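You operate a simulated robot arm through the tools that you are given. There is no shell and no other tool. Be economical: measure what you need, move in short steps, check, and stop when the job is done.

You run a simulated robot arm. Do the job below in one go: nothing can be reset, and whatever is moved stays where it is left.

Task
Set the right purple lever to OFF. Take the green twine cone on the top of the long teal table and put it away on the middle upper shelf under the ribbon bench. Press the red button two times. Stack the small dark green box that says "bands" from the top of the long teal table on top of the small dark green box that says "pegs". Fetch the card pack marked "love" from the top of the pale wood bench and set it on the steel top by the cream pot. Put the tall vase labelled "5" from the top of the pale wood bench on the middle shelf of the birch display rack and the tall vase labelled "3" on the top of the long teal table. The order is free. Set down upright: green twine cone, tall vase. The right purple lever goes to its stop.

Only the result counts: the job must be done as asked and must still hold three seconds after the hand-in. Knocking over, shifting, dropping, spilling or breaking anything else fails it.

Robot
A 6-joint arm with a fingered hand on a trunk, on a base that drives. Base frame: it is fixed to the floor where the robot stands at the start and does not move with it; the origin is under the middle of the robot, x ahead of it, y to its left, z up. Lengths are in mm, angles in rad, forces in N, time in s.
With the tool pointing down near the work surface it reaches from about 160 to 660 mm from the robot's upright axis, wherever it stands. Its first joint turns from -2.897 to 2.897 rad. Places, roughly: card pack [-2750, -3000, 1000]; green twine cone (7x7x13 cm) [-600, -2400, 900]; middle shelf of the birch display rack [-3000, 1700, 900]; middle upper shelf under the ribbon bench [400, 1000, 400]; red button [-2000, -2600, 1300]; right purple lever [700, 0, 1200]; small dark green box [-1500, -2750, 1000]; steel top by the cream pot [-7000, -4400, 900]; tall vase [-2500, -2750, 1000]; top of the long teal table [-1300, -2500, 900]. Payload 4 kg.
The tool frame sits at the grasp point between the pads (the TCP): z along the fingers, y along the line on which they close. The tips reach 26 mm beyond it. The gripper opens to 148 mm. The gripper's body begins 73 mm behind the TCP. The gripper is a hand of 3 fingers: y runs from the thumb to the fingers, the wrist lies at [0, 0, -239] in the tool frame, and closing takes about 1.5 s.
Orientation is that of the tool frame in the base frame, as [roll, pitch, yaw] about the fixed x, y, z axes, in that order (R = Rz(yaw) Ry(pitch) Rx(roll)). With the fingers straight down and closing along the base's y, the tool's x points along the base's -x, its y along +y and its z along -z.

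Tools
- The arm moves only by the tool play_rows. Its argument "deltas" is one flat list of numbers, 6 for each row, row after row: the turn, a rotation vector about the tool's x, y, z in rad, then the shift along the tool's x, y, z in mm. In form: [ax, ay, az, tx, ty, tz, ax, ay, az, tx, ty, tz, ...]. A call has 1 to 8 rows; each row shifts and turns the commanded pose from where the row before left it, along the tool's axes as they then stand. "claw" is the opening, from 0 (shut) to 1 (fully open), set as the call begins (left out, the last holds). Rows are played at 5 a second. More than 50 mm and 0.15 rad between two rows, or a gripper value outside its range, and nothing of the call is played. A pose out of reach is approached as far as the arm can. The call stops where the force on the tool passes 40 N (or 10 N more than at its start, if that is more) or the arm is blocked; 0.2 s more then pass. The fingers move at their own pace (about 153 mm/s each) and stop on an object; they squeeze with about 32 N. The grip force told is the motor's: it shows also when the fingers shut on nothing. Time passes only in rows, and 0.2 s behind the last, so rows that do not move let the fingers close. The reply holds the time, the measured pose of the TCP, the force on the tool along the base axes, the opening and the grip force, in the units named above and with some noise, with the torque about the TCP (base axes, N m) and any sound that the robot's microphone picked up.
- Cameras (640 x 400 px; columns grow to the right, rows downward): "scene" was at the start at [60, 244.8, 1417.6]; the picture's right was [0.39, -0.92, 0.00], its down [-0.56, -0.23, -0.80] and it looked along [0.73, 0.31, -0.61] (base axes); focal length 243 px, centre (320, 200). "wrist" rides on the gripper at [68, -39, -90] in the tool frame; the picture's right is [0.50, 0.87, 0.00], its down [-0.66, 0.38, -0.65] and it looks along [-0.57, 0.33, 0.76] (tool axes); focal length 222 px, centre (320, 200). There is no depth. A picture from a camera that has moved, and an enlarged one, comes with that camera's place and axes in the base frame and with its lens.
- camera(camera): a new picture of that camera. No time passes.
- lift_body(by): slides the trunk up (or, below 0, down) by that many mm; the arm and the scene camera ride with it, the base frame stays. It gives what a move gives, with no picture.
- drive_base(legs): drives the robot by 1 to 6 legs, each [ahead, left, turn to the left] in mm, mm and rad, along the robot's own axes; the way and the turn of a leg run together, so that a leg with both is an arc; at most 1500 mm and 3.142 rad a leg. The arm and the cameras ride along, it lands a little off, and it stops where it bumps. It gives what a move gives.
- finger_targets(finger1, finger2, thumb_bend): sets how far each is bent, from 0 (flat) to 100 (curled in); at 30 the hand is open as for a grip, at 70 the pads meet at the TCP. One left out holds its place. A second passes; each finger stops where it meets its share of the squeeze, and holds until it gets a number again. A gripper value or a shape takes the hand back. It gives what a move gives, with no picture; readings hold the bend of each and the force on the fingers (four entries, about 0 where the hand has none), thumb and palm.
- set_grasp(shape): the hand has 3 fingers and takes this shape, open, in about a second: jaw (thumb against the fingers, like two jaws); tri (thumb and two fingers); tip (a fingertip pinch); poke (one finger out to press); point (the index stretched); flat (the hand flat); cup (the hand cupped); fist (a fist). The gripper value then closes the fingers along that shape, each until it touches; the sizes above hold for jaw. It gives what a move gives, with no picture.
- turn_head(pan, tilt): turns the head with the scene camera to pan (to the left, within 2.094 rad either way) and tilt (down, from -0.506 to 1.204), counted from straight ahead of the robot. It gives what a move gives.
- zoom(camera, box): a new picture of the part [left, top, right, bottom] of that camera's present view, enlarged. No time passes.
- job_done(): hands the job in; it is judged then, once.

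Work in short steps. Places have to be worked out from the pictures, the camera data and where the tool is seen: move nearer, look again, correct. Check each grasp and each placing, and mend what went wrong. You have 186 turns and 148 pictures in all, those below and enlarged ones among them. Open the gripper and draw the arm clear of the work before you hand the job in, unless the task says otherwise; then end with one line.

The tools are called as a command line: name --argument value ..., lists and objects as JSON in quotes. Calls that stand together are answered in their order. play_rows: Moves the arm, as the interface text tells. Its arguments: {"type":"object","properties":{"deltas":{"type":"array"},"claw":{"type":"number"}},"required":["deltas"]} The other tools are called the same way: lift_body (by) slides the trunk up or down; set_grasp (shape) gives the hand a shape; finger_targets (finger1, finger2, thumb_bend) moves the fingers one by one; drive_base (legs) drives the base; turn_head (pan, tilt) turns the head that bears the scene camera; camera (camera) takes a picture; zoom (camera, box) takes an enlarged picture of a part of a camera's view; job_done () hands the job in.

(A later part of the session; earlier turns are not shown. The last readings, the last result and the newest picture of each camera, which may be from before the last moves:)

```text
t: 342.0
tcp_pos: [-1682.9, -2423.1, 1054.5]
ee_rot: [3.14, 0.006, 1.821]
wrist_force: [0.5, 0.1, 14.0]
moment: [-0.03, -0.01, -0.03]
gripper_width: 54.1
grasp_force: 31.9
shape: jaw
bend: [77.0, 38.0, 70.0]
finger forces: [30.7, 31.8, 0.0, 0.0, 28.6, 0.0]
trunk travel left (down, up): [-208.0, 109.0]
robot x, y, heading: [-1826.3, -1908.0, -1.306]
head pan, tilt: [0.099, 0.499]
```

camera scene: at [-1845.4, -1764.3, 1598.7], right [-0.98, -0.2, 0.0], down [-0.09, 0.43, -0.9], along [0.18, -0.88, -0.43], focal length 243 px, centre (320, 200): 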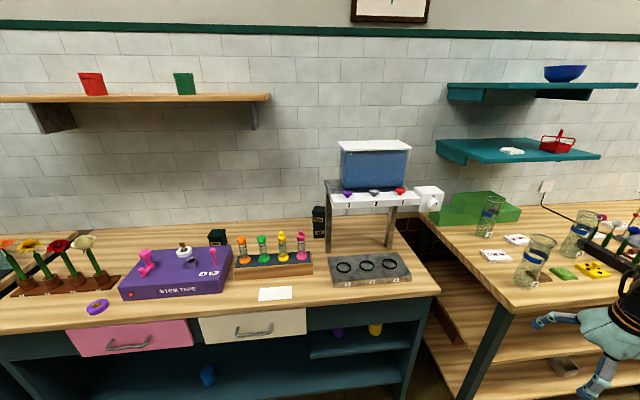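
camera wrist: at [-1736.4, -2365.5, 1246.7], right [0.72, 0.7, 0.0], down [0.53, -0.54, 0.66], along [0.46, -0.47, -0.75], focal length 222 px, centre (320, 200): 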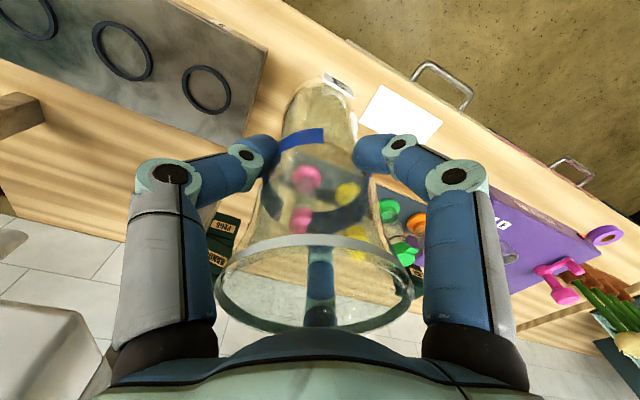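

Contact. I'll release and raise away.

play_rows --deltas '[0, 0, 0, 0, 0, 0, 0, 0, 0, 0, 0, 0, 0, 0, 0, 0, 0, 0]' --claw 0.8

lift_body --by 108

camera --camera "wrist"

```text
t: 342.8
tcp_pos: [-1683.3, -2421.9, 1054.2]
ee_rot: [3.139, 0.002, 1.82]
wrist_force: [0.1, -0.4, -0.2]
moment: [-0.02, -0.02, -0.02]
gripper_width: 117.9
grasp_force: 0.0
shape: jaw
bend: [26.0, 26.0, 48.0]
finger forces: [0.1, 0.0, 0.1, 0.1, 0.0, 0.0]
trunk travel left (down, up): [-208.0, 109.0]
robot x, y, heading: [-1826.1, -1909.0, -1.301]
head pan, tilt: [0.099, 0.499]
```

```text
t: 344.2
tcp_pos: [-1683.4, -2420.5, 1161.6]
ee_rot: [3.14, 0.005, 1.82]
wrist_force: [-0.4, -0.1, 0.3]
moment: [-0.01, -0.02, -0.01]
gripper_width: 118.3
grasp_force: 0.0
shape: jaw
bend: [26.0, 26.0, 48.0]
finger forces: [0.0, 0.0, 0.1, 0.1, 0.1, 0.0]
trunk travel left (down, up): [-316.0, 1.0]
robot x, y, heading: [-1827.8, -1907.8, -1.307]
head pan, tilt: [0.099, 0.499]
```

```text
28 pictures are left
camera wrist: at [-1736.8, -2364.1, 1252.1], right [0.72, 0.7, 0.0], down [0.53, -0.54, 0.66], along [0.46, -0.47, -0.75], focal length 222 px, centre (320, 200)
```

wrist: 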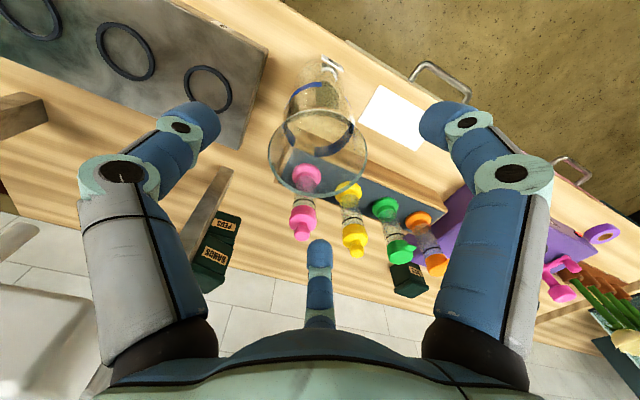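

Vase 3 stands on the teal table. I'll back out and go for vase 5.

drive_base --legs '[[-290, 0, 0.022], [0, -885, 0], [400, 0, 0]]'

camera --camera "wrist"

```text
t: 356.1
tcp_pos: [-2483.4, -2784.2, 1161.9]
ee_rot: [3.14, 0.002, 1.843]
wrist_force: [0.2, -0.3, -0.7]
moment: [-0.01, 0.03, 0.0]
gripper_width: 118.2
grasp_force: 0.1
shape: jaw
bend: [26.0, 26.0, 48.0]
finger forces: [0.0, 0.0, 0.0, 0.1, 0.1, 0.1]
trunk travel left (down, up): [-316.0, 1.0]
robot x, y, heading: [-2640.6, -2274.6, -1.28]
head pan, tilt: [0.099, 0.499]
```

```text
27 pictures are left
camera wrist: at [-2538.9, -2727.9, 1252.0], right [0.7, 0.72, 0.0], down [0.54, -0.53, 0.66], along [0.47, -0.46, -0.75], focal length 222 px, centre (320, 200)
```

wrist: 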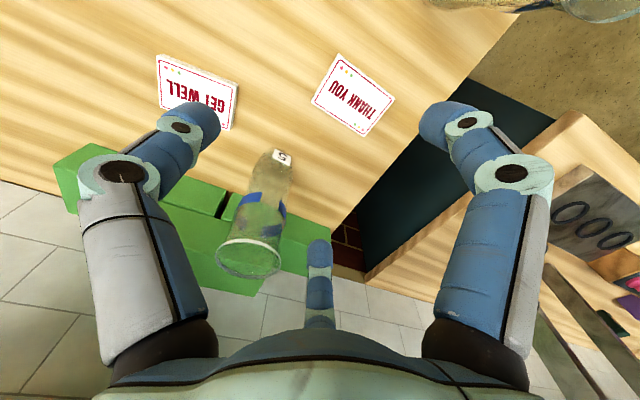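

Vase 5 is at about (-2444, -2936), near the reach limit. I'll move 30 mm closer and tilt the tool slightly forward while extending.

drive_base --legs '[[30, 0, 0]]'

play_rows --deltas '[0, -0.1, 0, -31, -1, 0, 0, -0.1, 0, -30.8, -1, 3.1, 0, 0, 0, -30.4, -1, 6.1, 0, 0, 0, -30.4, 0, 6.1]'

camera --camera "wrist"

```text
t: 356.9
tcp_pos: [-2474.5, -2812.6, 1160.8]
ee_rot: [3.14, 0.006, 1.844]
wrist_force: [0.1, 0.8, 0.5]
moment: [0.0, 0.02, -0.01]
gripper_width: 118.1
grasp_force: 0.0
shape: jaw
bend: [26.0, 26.0, 48.0]
finger forces: [0.1, 0.1, 0.0, 0.1, 0.0, 0.0]
trunk travel left (down, up): [-316.0, 1.0]
robot x, y, heading: [-2630.9, -2301.9, -1.279]
head pan, tilt: [0.099, 0.499]
```

```text
t: 357.5
tcp_pos: [-2463.3, -2854.4, 1161.9]
ee_rot: [3.14, 0.17, 1.847]
wrist_force: [-10.0, 36.0, -3.7]
moment: [-5.5, -1.35, 0.04]
gripper_width: 118.2
grasp_force: 0.1
shape: jaw
bend: [25.0, 25.0, 48.0]
finger forces: [0.0, 0.0, 0.0, 0.0, 0.0, 0.0]
trunk travel left (down, up): [-316.0, 1.0]
robot x, y, heading: [-2631.7, -2297.0, -1.286]
head pan, tilt: [0.099, 0.499]
stopped in row 3: the force on the tool passed its limit at 49 N (the readings are from after the stop); the commanded pose is now the measured one
```

```text
26 pictures are left
camera wrist: at [-2522.0, -2785.9, 1239.5], right [0.7, 0.71, -0.08], down [0.51, -0.41, 0.76], along [0.5, -0.57, -0.65], focal length 222 px, centre (320, 200)
```

wrist: 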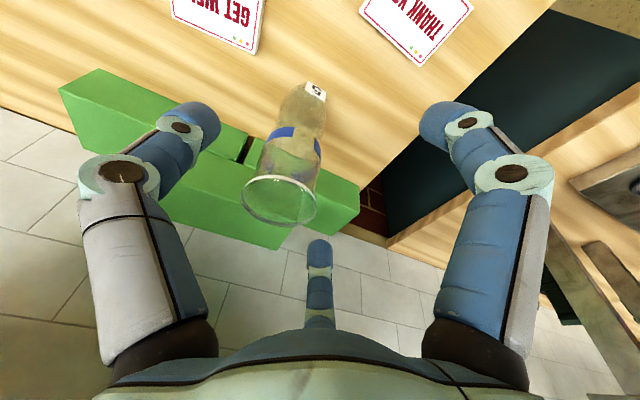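

The hand met the wall shelf that overhangs vase 5. I'll retreat, and approach low from the front with the tool pitched 45° so it stays under that shelf.

play_rows --deltas '[0, 0, 0, 20, 0, 0, 0, 0.085, 0, 40, 0, 0, 0, 0.085, 0, 40, 0, 0, 0, 0, -0.133, 0, 0, 0, 0, 0, -0.133, 0, 0, 0, 0, 0, -0.133, 0, 0, 0, 0, 0, -0.133, 0, 0, 0]'

drive_base --legs '[[-420, 0, 0], [0, -200, 0.3]]'

zoom --camera "scene" --box '[60, 60, 420, 300]'

```text
t: 359.1
tcp_pos: [-2488.5, -2767.3, 1144.9]
ee_rot: [3.141, 0.001, 2.38]
wrist_force: [-0.7, 0.0, 0.0]
moment: [0.0, 0.03, -0.04]
gripper_width: 118.2
grasp_force: 0.1
shape: jaw
bend: [25.0, 25.0, 48.0]
finger forces: [0.1, 0.0, 0.0, 0.0, 0.0, 0.0]
trunk travel left (down, up): [-316.0, 1.0]
robot x, y, heading: [-2631.8, -2299.9, -1.28]
head pan, tilt: [0.099, 0.499]
```

```text
t: 363.7
tcp_pos: [-2664.5, -2373.2, 1145.5]
ee_rot: [3.139, 0.001, 2.672]
wrist_force: [-0.1, -0.1, 0.7]
moment: [0.02, -0.02, -0.02]
gripper_width: 118.6
grasp_force: 0.0
shape: jaw
bend: [25.0, 25.0, 48.0]
finger forces: [0.0, 0.0, 0.0, 0.1, 0.0, 0.0]
trunk travel left (down, up): [-316.0, 1.0]
robot x, y, heading: [-2935.1, -1970.3, -0.986]
head pan, tilt: [0.099, 0.499]
```

```text
1.67 times, centred on (240, 180) of scene
camera zoom: at [-2722.2, -1896.3, 1598.5], right [-0.78, -0.63, 0.0], down [-0.3, 0.37, -0.88], along [0.55, -0.68, -0.48], focal length 405 px, centre (453, 233)
```

zoom: 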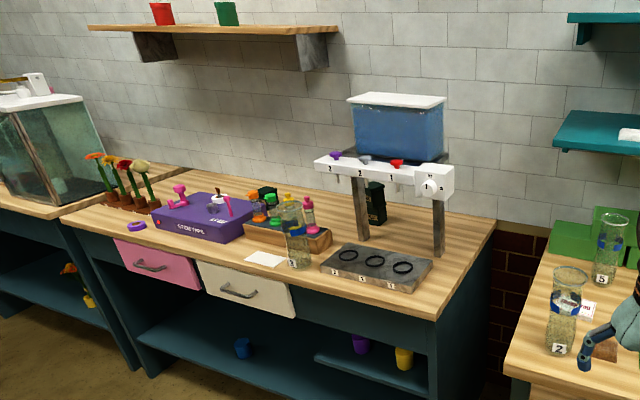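

Vase 3 stands fine. I'll pitch the tool 45° forward, lower the trunk, and extend to working reach out here.

play_rows --deltas '[0.0655, -0.1134, 0, 0, 0, 0, 0.0655, -0.1134, 0, 0, 0, 0, 0.0655, -0.1134, 0, 0, 0, 0, 0.0655, -0.1134, 0, 0, 0, 0, 0.0655, -0.1134, 0, 0, 0, 0, 0.0655, -0.1134, 0, 0, 0, 0]' --claw 0.9

lift_body --by -95

play_rows --deltas '[0, 0, 0, -25.1, -14.5, 29, 0, 0, 0, -25.1, -14.5, 29, 0, 0, 0, -25.1, -14.5, 29, 0, 0, 0, -25.1, -14.5, 29, 0, 0, 0, -25.1, -14.5, 29]'

```text
t: 365.1
tcp_pos: [-2662.1, -2371.4, 1144.2]
ee_rot: [-2.718, 0.644, 2.822]
wrist_force: [0.6, 0.6, 0.5]
moment: [0.02, 0.0, 0.03]
gripper_width: 132.9
grasp_force: 0.0
shape: jaw
bend: [25.0, 25.0, 34.0]
finger forces: [0.1, 0.0, 0.0, 0.1, 0.1, 0.0]
out of reach, approached as far as the arm can: row 6
trunk travel left (down, up): [-316.0, 1.0]
robot x, y, heading: [-2934.7, -1968.6, -0.99]
head pan, tilt: [0.099, 0.499]
```

```text
t: 366.4
tcp_pos: [-2679.7, -2343.1, 993.8]
ee_rot: [-2.793, 0.558, 2.777]
wrist_force: [-0.8, -1.1, 0.4]
moment: [-0.03, 0.0, 0.02]
gripper_width: 133.2
grasp_force: 0.0
shape: jaw
bend: [25.0, 25.0, 34.0]
finger forces: [0.1, 0.0, 0.0, 0.1, 0.1, 0.1]
trunk travel left (down, up): [-221.0, 96.0]
robot x, y, heading: [-2933.9, -1969.0, -0.981]
head pan, tilt: [0.099, 0.499]
```

```text
t: 367.6
tcp_pos: [-2566.2, -2516.1, 967.5]
ee_rot: [-2.791, 0.558, 2.777]
wrist_force: [0.0, -0.1, 0.5]
moment: [0.01, 0.03, 0.0]
gripper_width: 132.8
grasp_force: 0.1
shape: jaw
bend: [25.0, 25.0, 34.0]
finger forces: [0.0, 0.1, 0.1, 0.0, 0.0, 0.0]
trunk travel left (down, up): [-221.0, 96.0]
robot x, y, heading: [-2938.1, -1969.1, -0.983]
head pan, tilt: [0.099, 0.499]
```

Orientation is now about 37°. I'll add the last bit of pitch and raise to grip height.

play_rows --deltas '[0.0655, -0.1134, 0, 0, 0, 0, 0, 0, 0, -24.8, -14.3, -29, 0, 0, 0, -24.8, -14.3, -29]'

drive_base --legs '[[170, -127, 0]]'

camera --camera "wrist"

```text
t: 368.4
tcp_pos: [-2569.7, -2512.4, 1050.0]
ee_rot: [-2.698, 0.662, 2.83]
wrist_force: [-0.5, 0.2, 0.2]
moment: [-0.03, 0.0, 0.01]
gripper_width: 133.2
grasp_force: 0.1
shape: jaw
bend: [25.0, 25.0, 34.0]
finger forces: [0.0, 0.0, 0.0, 0.0, 0.0, 0.0]
trunk travel left (down, up): [-221.0, 96.0]
robot x, y, heading: [-2931.3, -1971.4, -0.988]
head pan, tilt: [0.099, 0.499]
```

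```text
t: 370.2
tcp_pos: [-2585.3, -2724.2, 1049.0]
ee_rot: [-2.696, 0.663, 2.829]
wrist_force: [-0.2, -0.3, -0.7]
moment: [0.02, -0.03, 0.0]
gripper_width: 133.2
grasp_force: 0.1
shape: jaw
bend: [25.0, 25.0, 34.0]
finger forces: [0.0, 0.1, 0.0, 0.0, 0.1, 0.0]
trunk travel left (down, up): [-221.0, 96.0]
robot x, y, heading: [-2950.9, -2180.3, -0.992]
head pan, tilt: [0.099, 0.499]
```

```text
24 pictures are left
camera wrist: at [-2690.9, -2684.0, 1085.8], right [0.08, 0.79, -0.6], down [0.43, 0.51, 0.74], along [0.9, -0.32, -0.3], focal length 222 px, centre (320, 200)
```

wrist: 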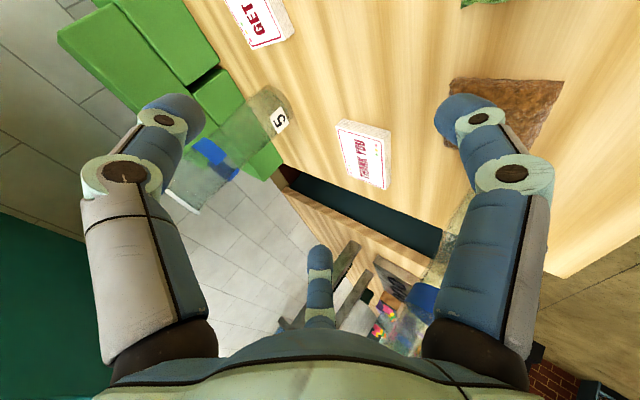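

Vase 5 is dead ahead (254 mm). I'll drive 200 mm and then finish with the arm.

drive_base --legs '[[195, 0, 0]]'

camera --camera "wrist"

```text
t: 371.8
tcp_pos: [-2477.3, -2885.7, 1048.4]
ee_rot: [-2.697, 0.663, 2.83]
wrist_force: [-0.2, 0.5, -0.6]
moment: [-0.03, -0.01, 0.01]
gripper_width: 133.2
grasp_force: 0.0
shape: jaw
bend: [25.0, 25.0, 34.0]
finger forces: [0.0, 0.0, 0.0, 0.0, 0.0, 0.1]
trunk travel left (down, up): [-221.0, 96.0]
robot x, y, heading: [-2844.7, -2340.3, -0.988]
head pan, tilt: [0.099, 0.499]
```

```text
23 pictures are left
camera wrist: at [-2583.5, -2845.7, 1085.6], right [0.08, 0.79, -0.6], down [0.43, 0.52, 0.74], along [0.9, -0.32, -0.3], focal length 222 px, centre (320, 200)
```

wrist: 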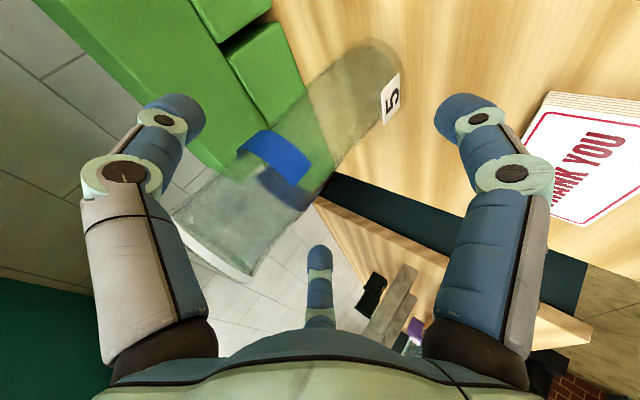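

60 mm to go. I'll extend forward with the arm in small steps, watching the finger forces.

play_rows --deltas '[0, 0, 0, -12.3, -7.1, 14.1, 0, 0, 0, -12.3, -7.1, 14.1, 0, 0, 0, -11.5, -6.7, 13.3]'

camera --camera "wrist"

```text
t: 372.6
tcp_pos: [-2445.1, -2935.1, 1050.1]
ee_rot: [-2.696, 0.664, 2.828]
wrist_force: [-0.5, -0.3, 0.1]
moment: [-0.03, 0.03, 0.01]
gripper_width: 133.1
grasp_force: 0.0
shape: jaw
bend: [25.0, 25.0, 34.0]
finger forces: [0.0, 0.1, 0.1, 0.0, 0.1, 0.0]
trunk travel left (down, up): [-221.0, 96.0]
robot x, y, heading: [-2839.5, -2339.4, -0.99]
head pan, tilt: [0.099, 0.499]
```

```text
22 pictures are left
camera wrist: at [-2550.9, -2894.9, 1086.3], right [0.08, 0.79, -0.6], down [0.43, 0.52, 0.74], along [0.9, -0.32, -0.3], focal length 222 px, centre (320, 200)
```

wrist: 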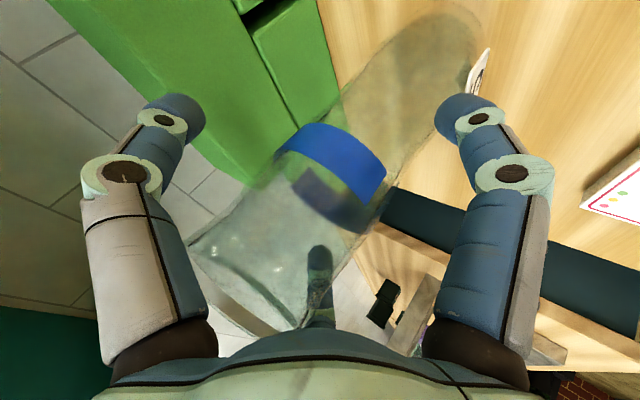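

Vase 5 is inside the grip with no contact. I'll close.

play_rows --deltas '[0, 0, 0, 0, 0, 0, 0, 0, 0, 0, 0, 0, 0, 0, 0, 0, 0, 0, 0, 0, 0, 0, 0, 0, 0, 0, 0, 0, 0, 0, 0, 0, 0, 0, 0, 0, 0, 0, 0, 0, 0, 0]' --claw 0

lift_body --by 30

camera --camera "wrist"

```text
t: 374.2
tcp_pos: [-2444.5, -2933.4, 1051.2]
ee_rot: [-2.694, 0.665, 2.83]
wrist_force: [-2.6, 2.4, 5.2]
moment: [0.57, 0.45, 0.0]
gripper_width: 63.2
grasp_force: 31.9
shape: jaw
bend: [29.0, 77.0, 73.0]
finger forces: [26.6, 31.1, 0.0, 0.0, 28.8, 0.0]
trunk travel left (down, up): [-221.0, 96.0]
robot x, y, heading: [-2844.5, -2339.6, -0.991]
head pan, tilt: [0.099, 0.499]
```

```text
t: 374.9
tcp_pos: [-2444.5, -2933.0, 1078.1]
ee_rot: [-2.696, 0.662, 2.829]
wrist_force: [0.0, 0.1, -3.6]
moment: [0.06, 0.02, -0.07]
gripper_width: 61.9
grasp_force: 31.5
shape: jaw
bend: [31.0, 77.0, 73.0]
finger forces: [23.5, 35.5, 0.0, 0.0, 29.1, 0.0]
trunk travel left (down, up): [-251.0, 66.0]
robot x, y, heading: [-2844.5, -2341.6, -0.988]
head pan, tilt: [0.099, 0.499]
```

```text
21 pictures are left
camera wrist: at [-2551.2, -2894.3, 1115.1], right [0.08, 0.79, -0.6], down [0.43, 0.51, 0.74], along [0.9, -0.32, -0.3], focal length 222 px, centre (320, 200)
```

wrist: 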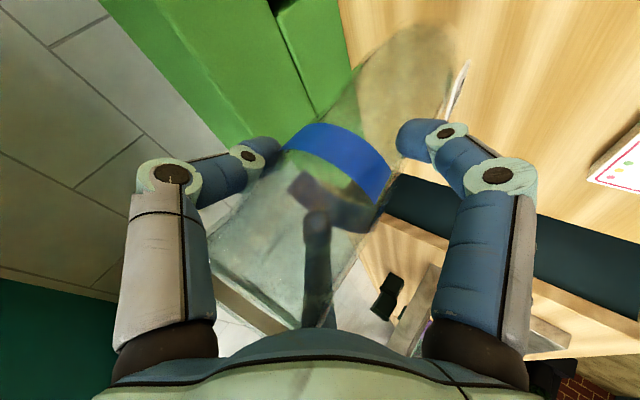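

Vase 5 is lifted and steady. I'll lift a little more to clear the card packs and back out.

lift_body --by 40

drive_base --legs '[[-450, 0, 0]]'

turn_head --pan -0.1 --tilt 0.45

camera --camera "scene"

```text
t: 375.8
tcp_pos: [-2444.7, -2934.4, 1118.4]
ee_rot: [-2.696, 0.661, 2.829]
wrist_force: [-0.5, -0.6, -5.9]
moment: [0.05, 0.03, -0.03]
gripper_width: 62.2
grasp_force: 31.8
shape: jaw
bend: [31.0, 77.0, 73.0]
finger forces: [23.5, 35.5, 0.0, 0.0, 28.9, 0.0]
trunk travel left (down, up): [-291.0, 26.0]
robot x, y, heading: [-2843.1, -2341.7, -0.988]
head pan, tilt: [0.099, 0.499]
```

```text
t: 378.5
tcp_pos: [-2687.9, -2555.8, 1118.5]
ee_rot: [-2.697, 0.662, 2.841]
wrist_force: [0.2, -0.3, -5.4]
moment: [0.05, 0.08, 0.0]
gripper_width: 62.0
grasp_force: 31.8
shape: jaw
bend: [31.0, 77.0, 73.0]
finger forces: [23.4, 35.5, 0.0, 0.0, 29.0, 0.1]
trunk travel left (down, up): [-291.0, 26.0]
robot x, y, heading: [-3092.2, -1964.7, -0.981]
head pan, tilt: [0.099, 0.499]
```

```text
t: 379.2
tcp_pos: [-2688.4, -2556.8, 1119.6]
ee_rot: [-2.696, 0.663, 2.839]
wrist_force: [0.7, -0.1, -5.6]
moment: [0.02, 0.05, 0.03]
gripper_width: 62.2
grasp_force: 32.2
shape: jaw
bend: [31.0, 77.0, 73.0]
finger forces: [23.4, 35.6, 0.0, 0.1, 28.9, 0.1]
trunk travel left (down, up): [-291.0, 26.0]
robot x, y, heading: [-3094.8, -1970.1, -0.977]
head pan, tilt: [-0.099, 0.45]
```

```text
20 pictures are left
camera scene: at [-2892.8, -1905.2, 1578.4], right [-0.88, -0.47, 0.0], down [-0.21, 0.38, -0.9], along [0.43, -0.79, -0.44], focal length 243 px, centre (320, 200)
```

scene: 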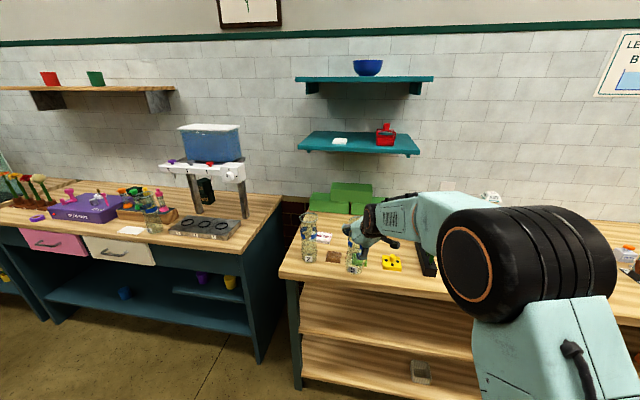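

Vase 5 is clear and the wall shelf's items are undisturbed. I'll head out to open floor towards the birch rack side and look.

drive_base --legs '[[0, 900, 0], [0, 900, 0], [0, 0, 2.4]]'

turn_head --pan 0.6 --tilt 0.2

camera --camera "scene"

```text
t: 400.9
tcp_pos: [-1592.1, -233.2, 1118.0]
ee_rot: [-2.696, 0.664, -0.964]
wrist_force: [-0.4, 0.3, -5.6]
moment: [-0.07, -0.01, -0.01]
gripper_width: 61.5
grasp_force: 32.1
shape: jaw
bend: [32.0, 77.0, 73.0]
finger forces: [22.3, 32.7, 0.1, 0.0, 27.6, 0.0]
trunk travel left (down, up): [-291.0, 26.0]
robot x, y, heading: [-1630.7, -947.7, 1.501]
head pan, tilt: [-0.099, 0.45]
```

```text
t: 402.0
tcp_pos: [-1592.4, -233.7, 1118.7]
ee_rot: [-2.696, 0.663, -0.963]
wrist_force: [1.0, 0.1, -6.0]
moment: [-0.09, -0.03, -0.01]
gripper_width: 61.4
grasp_force: 32.3
shape: jaw
bend: [32.0, 77.0, 73.0]
finger forces: [22.4, 32.7, 0.0, 0.1, 27.6, 0.0]
trunk travel left (down, up): [-291.0, 26.0]
robot x, y, heading: [-1632.1, -950.5, 1.504]
head pan, tilt: [0.6, 0.201]
```

```text
19 pictures are left
camera scene: at [-1895.6, -879.7, 1601.6], right [0.86, 0.51, 0.0], down [0.1, -0.17, -0.98], along [-0.5, 0.85, -0.2], focal length 243 px, centre (320, 200)
```

scene: 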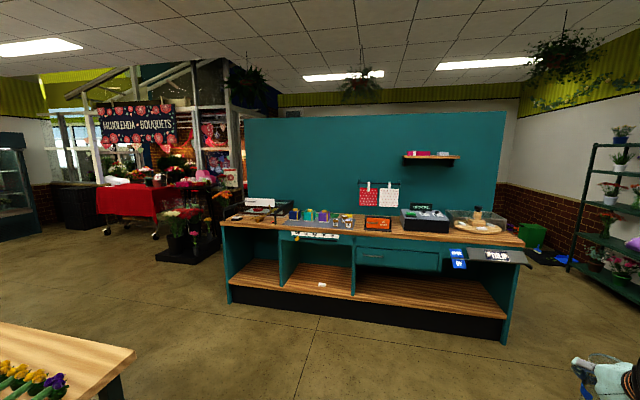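

The counter with the teal panel stands in the way, so the birch rack must be on its far side. I'll drive around its right end.

drive_base --legs '[[800, -310, 0], [800, -310, 0], [1400, 0, 0]]'

turn_head --pan 1.4 --tilt 0.25

camera --camera "scene"

```text
t: 417.2
tcp_pos: [-761.2, 2700.8, 1119.4]
ee_rot: [-2.697, 0.661, -0.965]
wrist_force: [0.6, -0.4, -5.0]
moment: [-0.07, 0.0, 0.0]
gripper_width: 61.4
grasp_force: 32.5
shape: jaw
bend: [32.0, 77.0, 73.0]
finger forces: [22.6, 33.2, 0.0, 0.0, 27.4, 0.0]
trunk travel left (down, up): [-291.0, 26.0]
robot x, y, heading: [-809.7, 1988.3, 1.499]
head pan, tilt: [0.6, 0.201]
```

```text
t: 418.3
tcp_pos: [-761.5, 2699.7, 1118.5]
ee_rot: [-2.696, 0.661, -0.967]
wrist_force: [0.9, 0.6, -5.0]
moment: [-0.06, -0.04, 0.05]
gripper_width: 61.0
grasp_force: 32.3
shape: jaw
bend: [32.0, 77.0, 73.0]
finger forces: [22.8, 33.2, 0.1, 0.0, 27.7, 0.1]
trunk travel left (down, up): [-291.0, 26.0]
robot x, y, heading: [-807.9, 1984.7, 1.494]
head pan, tilt: [1.4, 0.25]
```

```text
18 pictures are left
camera scene: at [-1109.4, 1996.8, 1597.1], right [0.24, 0.97, 0.0], down [0.24, -0.06, -0.97], along [-0.94, 0.23, -0.25], focal length 243 px, centre (320, 200)
```

scene: 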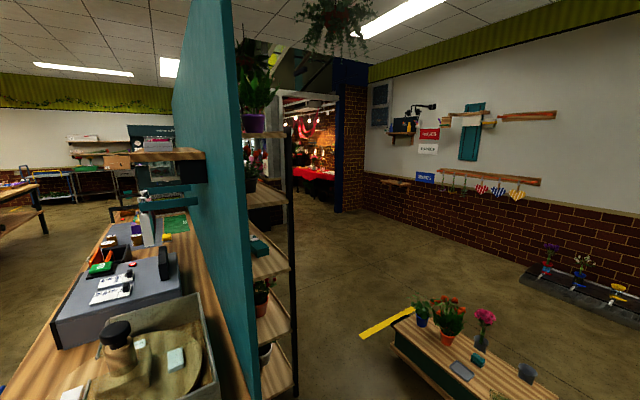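

The birch rack is on the back of the panel, and a low plant bench leaves a corridor. I'll move up, turn to face along it and look again.

drive_base --legs '[[440, 0, 0], [0, 0, 1.648], [650, 0, 0]]'

turn_head --pan 0.1 --tilt 0.6

camera --camera "scene"

```text
t: 428.2
tcp_pos: [-2138.6, 2383.3, 1118.8]
ee_rot: [-2.696, 0.661, 0.699]
wrist_force: [-0.2, 0.1, -7.1]
moment: [0.03, -0.08, 0.02]
gripper_width: 60.4
grasp_force: 31.8
shape: jaw
bend: [32.0, 77.0, 73.0]
finger forces: [22.4, 32.5, 0.1, 0.0, 27.0, 0.0]
trunk travel left (down, up): [-291.0, 26.0]
robot x, y, heading: [-1424.2, 2411.5, -3.118]
head pan, tilt: [1.4, 0.25]
```

```text
t: 429.7
tcp_pos: [-2137.7, 2383.8, 1118.8]
ee_rot: [-2.696, 0.661, 0.701]
wrist_force: [1.2, 0.1, -4.8]
moment: [0.0, -0.07, -0.03]
gripper_width: 60.5
grasp_force: 31.5
shape: jaw
bend: [32.0, 77.0, 73.0]
finger forces: [22.6, 32.5, 0.0, 0.0, 27.2, 0.0]
trunk travel left (down, up): [-291.0, 26.0]
robot x, y, heading: [-1421.9, 2407.6, -3.117]
head pan, tilt: [0.099, 0.6]
```

```text
17 pictures are left
camera scene: at [-1478.9, 2190.1, 1564.8], right [-0.13, 0.99, 0.0], down [0.56, 0.07, -0.82], along [-0.82, -0.1, -0.57], focal length 243 px, centre (320, 200)
```

scene: 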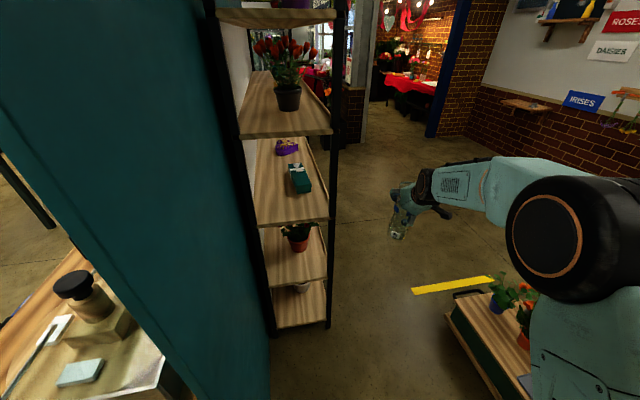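

The rack's middle (third) shelf has free room between the teal box and the purple one, around (-2748, 1925). I'll pass the corridor, go clear of the yellow strip on the floor, and turn towards the rack from a distance.

drive_base --legs '[[800, -40, 0], [680, 0, 0], [330, -460, 0], [0, 0, 2.017]]'

turn_head --pan -0.2 --tilt 0.45

camera --camera "scene"

```text
t: 434.1
tcp_pos: [-2924.5, 2401.2, 1119.9]
ee_rot: [-2.698, 0.663, 0.706]
wrist_force: [1.0, -0.6, -4.8]
moment: [0.05, -0.08, -0.03]
gripper_width: 60.5
grasp_force: 32.4
shape: jaw
bend: [32.0, 77.0, 73.0]
finger forces: [22.7, 32.5, 0.1, 0.0, 27.2, 0.1]
trunk travel left (down, up): [-291.0, 26.0]
robot x, y, heading: [-2215.3, 2427.3, -3.109]
head pan, tilt: [0.099, 0.6]
stopped in leg 1: the robot was blocked; the commanded pose is now the measured one
```

```text
t: 434.9
tcp_pos: [-2922.8, 2397.5, 1123.1]
ee_rot: [-2.689, 0.663, 0.71]
wrist_force: [-0.1, 0.5, -5.4]
moment: [-0.01, -0.03, 0.02]
gripper_width: 60.5
grasp_force: 31.2
shape: jaw
bend: [32.0, 77.0, 73.0]
finger forces: [22.6, 32.5, 0.0, 0.0, 27.1, 0.0]
trunk travel left (down, up): [-291.0, 26.0]
robot x, y, heading: [-2218.9, 2430.4, -3.112]
head pan, tilt: [-0.201, 0.45]
```

```text
16 pictures are left
camera scene: at [-2264.5, 2223.9, 1581.1], right [0.08, 1.0, 0.0], down [0.4, -0.03, -0.92], along [-0.91, 0.08, -0.4], focal length 243 px, centre (320, 200)
```

scene: 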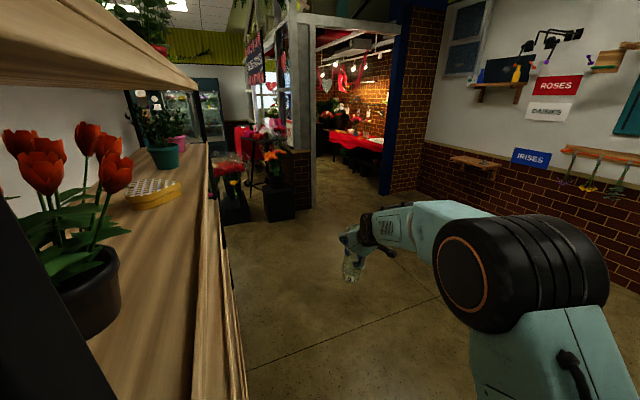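

Blocked in the corridor. I'll look down to the right at the low bench to see what was touched.

turn_head --pan -1.0 --tilt 0.95

camera --camera "scene"

```text
t: 436.1
tcp_pos: [-2922.0, 2394.4, 1124.6]
ee_rot: [-2.689, 0.666, 0.71]
wrist_force: [-0.5, -0.2, -6.3]
moment: [0.03, -0.1, 0.02]
gripper_width: 60.7
grasp_force: 31.9
shape: jaw
bend: [32.0, 77.0, 73.0]
finger forces: [22.6, 32.6, 0.1, 0.0, 27.2, 0.1]
trunk travel left (down, up): [-291.0, 26.0]
robot x, y, heading: [-2211.1, 2428.9, -3.113]
head pan, tilt: [-1.0, 0.949]
```

```text
15 pictures are left
camera scene: at [-2262.2, 2223.6, 1580.9], right [0.11, 0.99, 0.0], down [0.4, -0.04, -0.92], along [-0.91, 0.1, -0.4], focal length 243 px, centre (320, 200)
```

scene: 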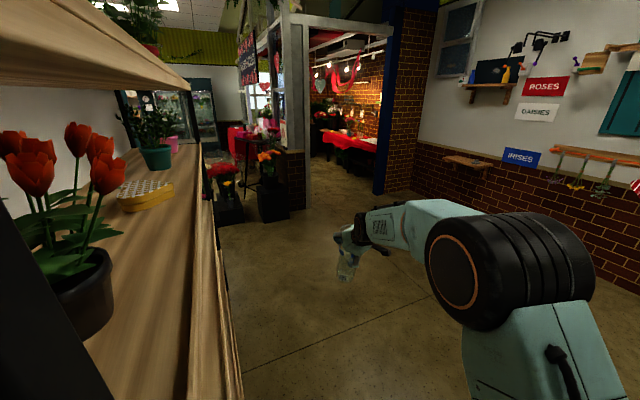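

The head can't turn: it is against the rack's pole. I'll back up, turn the head right to make it narrower, then pass slightly further right.

drive_base --legs '[[-120, 0, 0]]'

turn_head --pan -1.3 --tilt 0.8

camera --camera "scene"

```text
t: 437.3
tcp_pos: [-2810.9, 2403.4, 1119.0]
ee_rot: [-2.698, 0.662, 0.707]
wrist_force: [0.2, -0.1, -5.6]
moment: [0.06, -0.07, -0.01]
gripper_width: 60.2
grasp_force: 32.2
shape: jaw
bend: [32.0, 77.0, 73.0]
finger forces: [22.8, 32.5, 0.0, 0.1, 27.2, 0.1]
trunk travel left (down, up): [-291.0, 26.0]
robot x, y, heading: [-2095.4, 2431.1, -3.107]
head pan, tilt: [-1.0, 0.949]
```

```text
t: 438.1
tcp_pos: [-2812.9, 2404.4, 1117.3]
ee_rot: [-2.7, 0.66, 0.702]
wrist_force: [-0.3, 0.6, -5.1]
moment: [0.02, -0.05, 0.01]
gripper_width: 60.6
grasp_force: 31.4
shape: jaw
bend: [32.0, 77.0, 73.0]
finger forces: [22.7, 32.6, 0.1, 0.0, 27.3, 0.1]
trunk travel left (down, up): [-291.0, 26.0]
robot x, y, heading: [-2096.7, 2432.3, -3.109]
head pan, tilt: [-1.3, 0.799]
```

```text
14 pictures are left
camera scene: at [-2089.4, 2300.9, 1548.0], right [0.96, 0.3, 0.0], down [0.21, -0.69, -0.7], along [-0.21, 0.67, -0.72], focal length 243 px, centre (320, 200)
```

scene: 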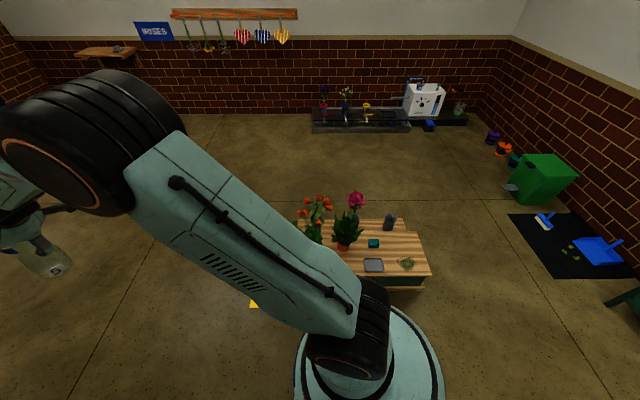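

The low bench is actually further off, so the corridor is wide enough. I'll pass at y≈2470, then continue to the turning point.

drive_base --legs '[[300, -55, 0], [530, -15, 0], [320, -420, 0], [0, 0, 2.01]]'

```text
t: 439.6
tcp_pos: [-2987.8, 2433.9, 1121.2]
ee_rot: [-2.696, 0.666, 0.709]
wrist_force: [0.2, 0.4, -5.4]
moment: [0.03, -0.06, 0.02]
gripper_width: 60.6
grasp_force: 32.3
shape: jaw
bend: [33.0, 77.0, 73.0]
finger forces: [23.3, 32.7, 0.0, 0.1, 27.8, 0.0]
trunk travel left (down, up): [-291.0, 26.0]
robot x, y, heading: [-2284.2, 2461.8, -3.109]
head pan, tilt: [-1.3, 0.799]
stopped in leg 1: the robot was blocked; the commanded pose is now the measured one
```

The other side (low bench corner) blocked me this time. With the head tucked, y≈2410 should pass both; I'll back up, straighten and try.

drive_base --legs '[[-110, 0, -0.033], [0, 54, 0], [330, 0, 0]]'

```text
t: 442.5
tcp_pos: [-2969.6, 2403.4, 1132.1]
ee_rot: [-2.688, 0.678, 0.691]
wrist_force: [-0.5, -0.1, -5.2]
moment: [0.01, -0.08, -0.03]
gripper_width: 60.1
grasp_force: 32.0
shape: jaw
bend: [33.0, 77.0, 72.0]
finger forces: [23.4, 32.6, 0.0, 0.1, 28.1, 0.0]
trunk travel left (down, up): [-291.0, 26.0]
robot x, y, heading: [-2282.1, 2414.2, -3.134]
head pan, tilt: [-1.3, 0.799]
stopped in leg 3: the robot was blocked; the commanded pose is now the measured one
```

The arm itself deflected, so an arm link is meeting something. I'll look forward from here.

drive_base --legs '[[-60, 0, 0]]'

turn_head --pan -0.55 --tilt 0.1

camera --camera "scene"

```text
t: 443.5
tcp_pos: [-2940.3, 2402.0, 1115.8]
ee_rot: [-2.702, 0.659, 0.68]
wrist_force: [0.5, 0.2, -5.2]
moment: [-0.01, -0.1, -0.03]
gripper_width: 59.8
grasp_force: 31.6
shape: jaw
bend: [33.0, 77.0, 72.0]
finger forces: [23.2, 32.6, 0.1, 0.0, 28.1, 0.0]
trunk travel left (down, up): [-291.0, 26.0]
robot x, y, heading: [-2226.4, 2414.1, -3.138]
head pan, tilt: [-1.3, 0.799]
```

```text
t: 444.6
tcp_pos: [-2939.2, 2403.9, 1116.9]
ee_rot: [-2.704, 0.66, 0.679]
wrist_force: [-0.2, -0.4, -5.8]
moment: [0.03, -0.08, 0.01]
gripper_width: 60.1
grasp_force: 32.2
shape: jaw
bend: [33.0, 77.0, 72.0]
finger forces: [23.2, 32.5, 0.0, 0.1, 28.2, 0.0]
trunk travel left (down, up): [-291.0, 26.0]
robot x, y, heading: [-2223.5, 2414.1, -3.141]
head pan, tilt: [-0.55, 0.099]
```

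```text
13 pictures are left
camera scene: at [-2274.8, 2255.5, 1610.7], right [0.53, 0.85, 0.0], down [0.09, -0.06, -0.99], along [-0.84, 0.53, -0.1], focal length 243 px, centre (320, 200)
```

scene: 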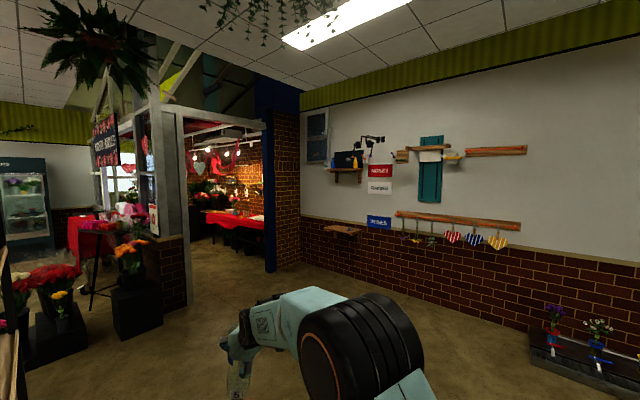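

Nothing is in front of the arm; it's the base that can't squeeze past the low bench. The shelf's near right end is free, though, so I'll place the vase there, entering from the right end between the poles. I'll reposition.

drive_base --legs '[[-780, -37, 0], [0, 0, 0.494]]'

turn_head --pan 0.0 --tilt 0.45

camera --camera "scene"

```text
t: 450.1
tcp_pos: [-2079.0, 2106.2, 1116.5]
ee_rot: [-2.702, 0.66, 1.174]
wrist_force: [0.7, 0.3, -5.6]
moment: [0.07, -0.03, 0.0]
gripper_width: 59.9
grasp_force: 32.1
shape: jaw
bend: [33.0, 77.0, 72.0]
finger forces: [22.9, 32.3, 0.0, 0.0, 27.7, 0.0]
trunk travel left (down, up): [-291.0, 26.0]
robot x, y, heading: [-1457.1, 2454.5, -2.639]
head pan, tilt: [-0.55, 0.099]
```

```text
t: 451.1
tcp_pos: [-2077.7, 2105.4, 1116.3]
ee_rot: [-2.701, 0.659, 1.175]
wrist_force: [-0.3, -0.6, -6.0]
moment: [0.05, -0.07, 0.01]
gripper_width: 59.8
grasp_force: 32.3
shape: jaw
bend: [33.0, 77.0, 72.0]
finger forces: [23.0, 32.4, 0.0, 0.0, 27.7, 0.0]
trunk travel left (down, up): [-291.0, 26.0]
robot x, y, heading: [-1456.3, 2456.6, -2.64]
head pan, tilt: [0.0, 0.45]
```

```text
12 pictures are left
camera scene: at [-1412.6, 2242.7, 1578.4], right [-0.48, 0.88, 0.0], down [0.38, 0.21, -0.9], along [-0.79, -0.43, -0.44], focal length 243 px, centre (320, 200)
```

scene: 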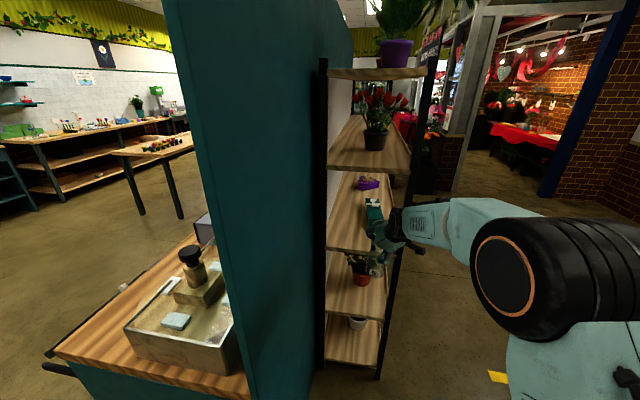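

The right end of the middle shelf is free in front of the teal box. I'll aim for a spot about 80 mm in, lower to just above shelf level, and drive in.

lift_body --by -50

drive_base --legs '[[225, 6, 0]]'

camera --camera "wrist"

```text
t: 452.0
tcp_pos: [-2079.5, 2107.0, 1066.9]
ee_rot: [-2.699, 0.66, 1.174]
wrist_force: [0.6, 0.3, -5.0]
moment: [0.05, -0.04, -0.01]
gripper_width: 60.0
grasp_force: 32.1
shape: jaw
bend: [33.0, 77.0, 72.0]
finger forces: [23.1, 32.3, 0.1, 0.0, 27.8, 0.0]
trunk travel left (down, up): [-241.0, 76.0]
robot x, y, heading: [-1455.5, 2454.7, -2.642]
head pan, tilt: [0.0, 0.45]
```

```text
t: 453.7
tcp_pos: [-2274.3, 1996.5, 1070.7]
ee_rot: [-2.695, 0.665, 1.175]
wrist_force: [0.2, 1.8, 22.8]
moment: [0.46, -0.15, 0.0]
gripper_width: 59.3
grasp_force: 32.1
shape: jaw
bend: [32.0, 77.0, 73.0]
finger forces: [28.0, 31.2, 0.0, 0.0, 32.2, 0.1]
trunk travel left (down, up): [-241.0, 76.0]
robot x, y, heading: [-1648.3, 2342.1, -2.641]
head pan, tilt: [0.0, 0.45]
```

```text
11 pictures are left
camera wrist: at [-2226.3, 2100.4, 1106.5], right [0.78, -0.15, -0.6], down [0.48, -0.47, 0.74], along [-0.4, -0.87, -0.3], focal length 222 px, centre (320, 200)
```

wrist: 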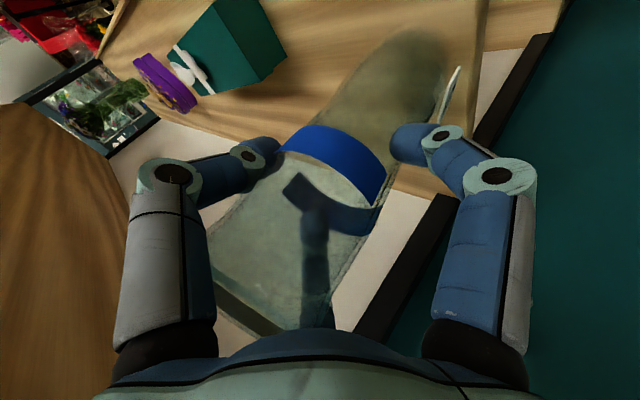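

The vase base is touching the shelf, which is slightly higher than assumed. I'll lift 14 mm, and then continue in.

lift_body --by 14

drive_base --legs '[[85, 0, 0]]'

```text
t: 454.4
tcp_pos: [-2276.5, 1994.0, 1080.9]
ee_rot: [-2.698, 0.663, 1.172]
wrist_force: [0.3, 0.6, -5.0]
moment: [0.02, -0.07, 0.02]
gripper_width: 59.1
grasp_force: 32.0
shape: jaw
bend: [32.0, 77.0, 72.0]
finger forces: [24.4, 33.0, 0.1, 0.1, 28.3, 0.1]
trunk travel left (down, up): [-255.0, 62.0]
robot x, y, heading: [-1651.1, 2340.5, -2.648]
head pan, tilt: [0.0, 0.45]
```

```text
t: 455.4
tcp_pos: [-2352.0, 1953.7, 1081.4]
ee_rot: [-2.699, 0.661, 1.172]
wrist_force: [-0.4, 0.1, -5.0]
moment: [0.05, -0.05, 0.05]
gripper_width: 59.4
grasp_force: 32.3
shape: jaw
bend: [32.0, 77.0, 72.0]
finger forces: [24.1, 33.2, 0.1, 0.0, 28.4, 0.0]
trunk travel left (down, up): [-255.0, 62.0]
robot x, y, heading: [-1725.8, 2304.5, -2.641]
head pan, tilt: [0.0, 0.45]
```

In position with no contact. I'll lower until the base touches.

lift_body --by -9

lift_body --by -4

camera --camera "wrist"

```text
t: 456.0
tcp_pos: [-2352.1, 1954.3, 1072.7]
ee_rot: [-2.699, 0.661, 1.173]
wrist_force: [-0.5, 0.2, -5.8]
moment: [0.09, -0.06, 0.01]
gripper_width: 58.8
grasp_force: 32.4
shape: jaw
bend: [32.0, 77.0, 72.0]
finger forces: [24.0, 33.0, 0.0, 0.0, 28.4, 0.1]
trunk travel left (down, up): [-246.0, 71.0]
robot x, y, heading: [-1723.7, 2301.6, -2.644]
head pan, tilt: [0.0, 0.45]
```

```text
t: 456.6
tcp_pos: [-2351.3, 1954.0, 1071.0]
ee_rot: [-2.695, 0.663, 1.175]
wrist_force: [1.7, 0.7, 6.3]
moment: [0.26, -0.27, 0.01]
gripper_width: 59.0
grasp_force: 31.9
shape: jaw
bend: [32.0, 77.0, 72.0]
finger forces: [27.2, 32.3, 0.0, 0.0, 29.8, 0.1]
trunk travel left (down, up): [-242.0, 75.0]
robot x, y, heading: [-1727.9, 2299.4, -2.648]
head pan, tilt: [0.0, 0.45]
```

```text
10 pictures are left
camera wrist: at [-2302.7, 2059.0, 1107.6], right [0.78, -0.15, -0.6], down [0.48, -0.47, 0.74], along [-0.4, -0.87, -0.3], focal length 222 px, centre (320, 200)
```

wrist: 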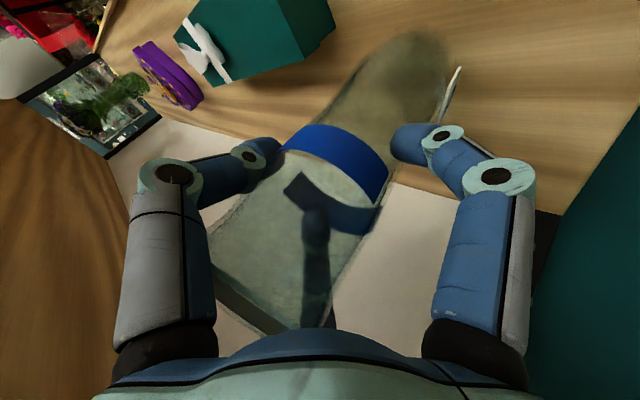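

The vase stands on the shelf. I'll settle 2 mm, open moderately and back straight out.

lift_body --by -2

play_rows --deltas '[0, 0, 0, 0, 0, 0, 0, 0, 0, 0, 0, 0]' --claw 0.45

play_rows --deltas '[0, 0, 0, 0, 0, 0, 0, 0, 0, 0, 0, 0]' --claw 0.7

camera --camera "wrist"

```text
t: 457.1
tcp_pos: [-2351.2, 1954.5, 1069.8]
ee_rot: [-2.694, 0.667, 1.177]
wrist_force: [1.3, 0.5, 17.6]
moment: [0.32, -0.28, 0.02]
gripper_width: 59.1
grasp_force: 32.1
shape: jaw
bend: [32.0, 77.0, 72.0]
finger forces: [27.4, 31.6, 0.0, 0.0, 31.5, 0.0]
trunk travel left (down, up): [-240.0, 77.0]
robot x, y, heading: [-1726.1, 2298.3, -2.64]
head pan, tilt: [0.0, 0.45]
```

```text
t: 457.7
tcp_pos: [-2349.6, 1955.1, 1065.6]
ee_rot: [-2.703, 0.659, 1.17]
wrist_force: [2.4, 1.8, 0.8]
moment: [0.26, -0.25, -0.02]
gripper_width: 61.9
grasp_force: 17.2
shape: jaw
bend: [78.0, 37.0, 70.0]
finger forces: [13.9, 16.9, 0.0, 0.0, 14.0, 0.0]
trunk travel left (down, up): [-240.0, 77.0]
robot x, y, heading: [-1726.0, 2302.4, -2.639]
head pan, tilt: [0.0, 0.45]
```

```text
t: 458.3
tcp_pos: [-2350.8, 1953.2, 1067.0]
ee_rot: [-2.695, 0.664, 1.171]
wrist_force: [1.0, -0.4, 0.1]
moment: [0.0, -0.01, -0.03]
gripper_width: 103.7
grasp_force: 0.0
shape: jaw
bend: [28.0, 28.0, 74.0]
finger forces: [0.0, 0.1, 0.0, 0.0, 0.0, 0.0]
trunk travel left (down, up): [-240.0, 77.0]
robot x, y, heading: [-1728.4, 2305.2, -2.644]
head pan, tilt: [0.0, 0.45]
```

```text
9 pictures are left
camera wrist: at [-2302.6, 2059.1, 1104.1], right [0.79, -0.15, -0.6], down [0.48, -0.47, 0.74], along [-0.4, -0.87, -0.3], focal length 222 px, centre (320, 200)
```

wrist: 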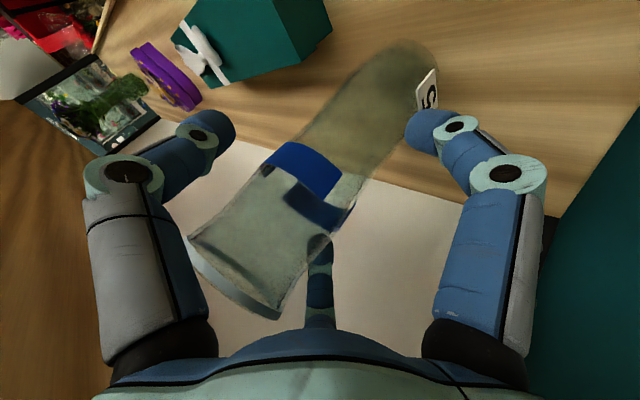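

Free-standing. I'll open to the approach width and drive straight back.

play_rows --deltas '[0, 0, 0, 0, 0, 0, 0, 0, 0, 0, 0, 0]' --claw 0.88

drive_base --legs '[[-400, 0, 0]]'

camera --camera "scene"

```text
t: 458.9
tcp_pos: [-2350.8, 1954.5, 1069.7]
ee_rot: [-2.697, 0.664, 1.172]
wrist_force: [0.2, 0.3, 0.0]
moment: [0.01, 0.01, 0.01]
gripper_width: 130.1
grasp_force: 0.0
shape: jaw
bend: [25.0, 25.0, 36.0]
finger forces: [0.1, 0.0, 0.1, 0.1, 0.0, 0.0]
trunk travel left (down, up): [-240.0, 77.0]
robot x, y, heading: [-1721.7, 2302.9, -2.644]
head pan, tilt: [0.0, 0.45]
```

```text
t: 461.4
tcp_pos: [-1994.7, 2148.2, 1067.9]
ee_rot: [-2.696, 0.663, 1.173]
wrist_force: [-0.1, 0.2, 0.6]
moment: [0.03, -0.01, -0.02]
gripper_width: 129.9
grasp_force: 0.0
shape: jaw
bend: [25.0, 25.0, 36.0]
finger forces: [0.0, 0.0, 0.0, 0.0, 0.1, 0.0]
trunk travel left (down, up): [-240.0, 77.0]
robot x, y, heading: [-1370.2, 2495.4, -2.645]
head pan, tilt: [0.0, 0.45]
```

```text
8 pictures are left
camera scene: at [-1330.1, 2280.2, 1523.2], right [-0.48, 0.88, 0.0], down [0.38, 0.21, -0.9], along [-0.79, -0.43, -0.43], focal length 243 px, centre (320, 200)
```

scene: 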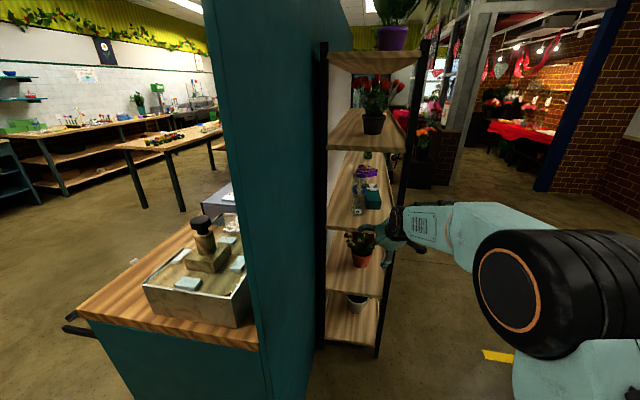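

Vase 5 stands on the middle shelf. Now the card pack: I'll fold the arm to tool-down and set the yaw so the thumb will be at the pack's far side.

play_rows --deltas '[-0.0655, 0.1134, 0, 21.4, 12.4, -24.7, -0.0655, 0.1134, 0, 24, 13.9, -21.3, -0.0655, 0.1134, 0, 26.2, 15.2, -17.5, -0.0655, 0.1134, 0, 28, 16.2, -13.4, -0.0655, 0.1134, 0, 29.3, 16.9, -9, -0.0655, 0.1134, 0, 30, 17.4, -4.5]'

play_rows --deltas '[0, 0, -0.131, 0, 0, -10, 0, 0, -0.131, 0, 0, -10, 0, 0, -0.131, 0, 0, -10, 0, 0, -0.131, 0, 0, -10, 0, 0, -0.131, 0, 0, -10, 0, 0, -0.131, 0, 0, -10, 0, 0, -0.131, 0, 0, -10, 0, 0, -0.131, 0, 0, -10]'

```text
t: 462.8
tcp_pos: [-1810.9, 2248.6, 1069.4]
ee_rot: [3.125, -0.002, 1.025]
wrist_force: [0.6, 0.3, 0.3]
moment: [0.01, 0.0, 0.0]
gripper_width: 130.1
grasp_force: 0.2
shape: jaw
bend: [25.0, 25.0, 36.0]
finger forces: [0.1, 0.0, 0.0, 0.0, 0.1, 0.0]
trunk travel left (down, up): [-240.0, 77.0]
robot x, y, heading: [-1369.9, 2494.0, -2.643]
head pan, tilt: [0.0, 0.45]
```

```text
t: 464.6
tcp_pos: [-1785.6, 2210.0, 1149.0]
ee_rot: [3.137, -0.005, 2.045]
wrist_force: [0.3, -1.0, 0.5]
moment: [-0.01, 0.0, 0.0]
gripper_width: 130.0
grasp_force: 0.2
shape: jaw
bend: [25.0, 25.0, 36.0]
finger forces: [0.0, 0.0, 0.1, 0.1, 0.0, 0.0]
out of reach, approached as far as the arm can: row 8
trunk travel left (down, up): [-240.0, 77.0]
robot x, y, heading: [-1371.6, 2493.6, -2.645]
head pan, tilt: [0.0, 0.45]
```

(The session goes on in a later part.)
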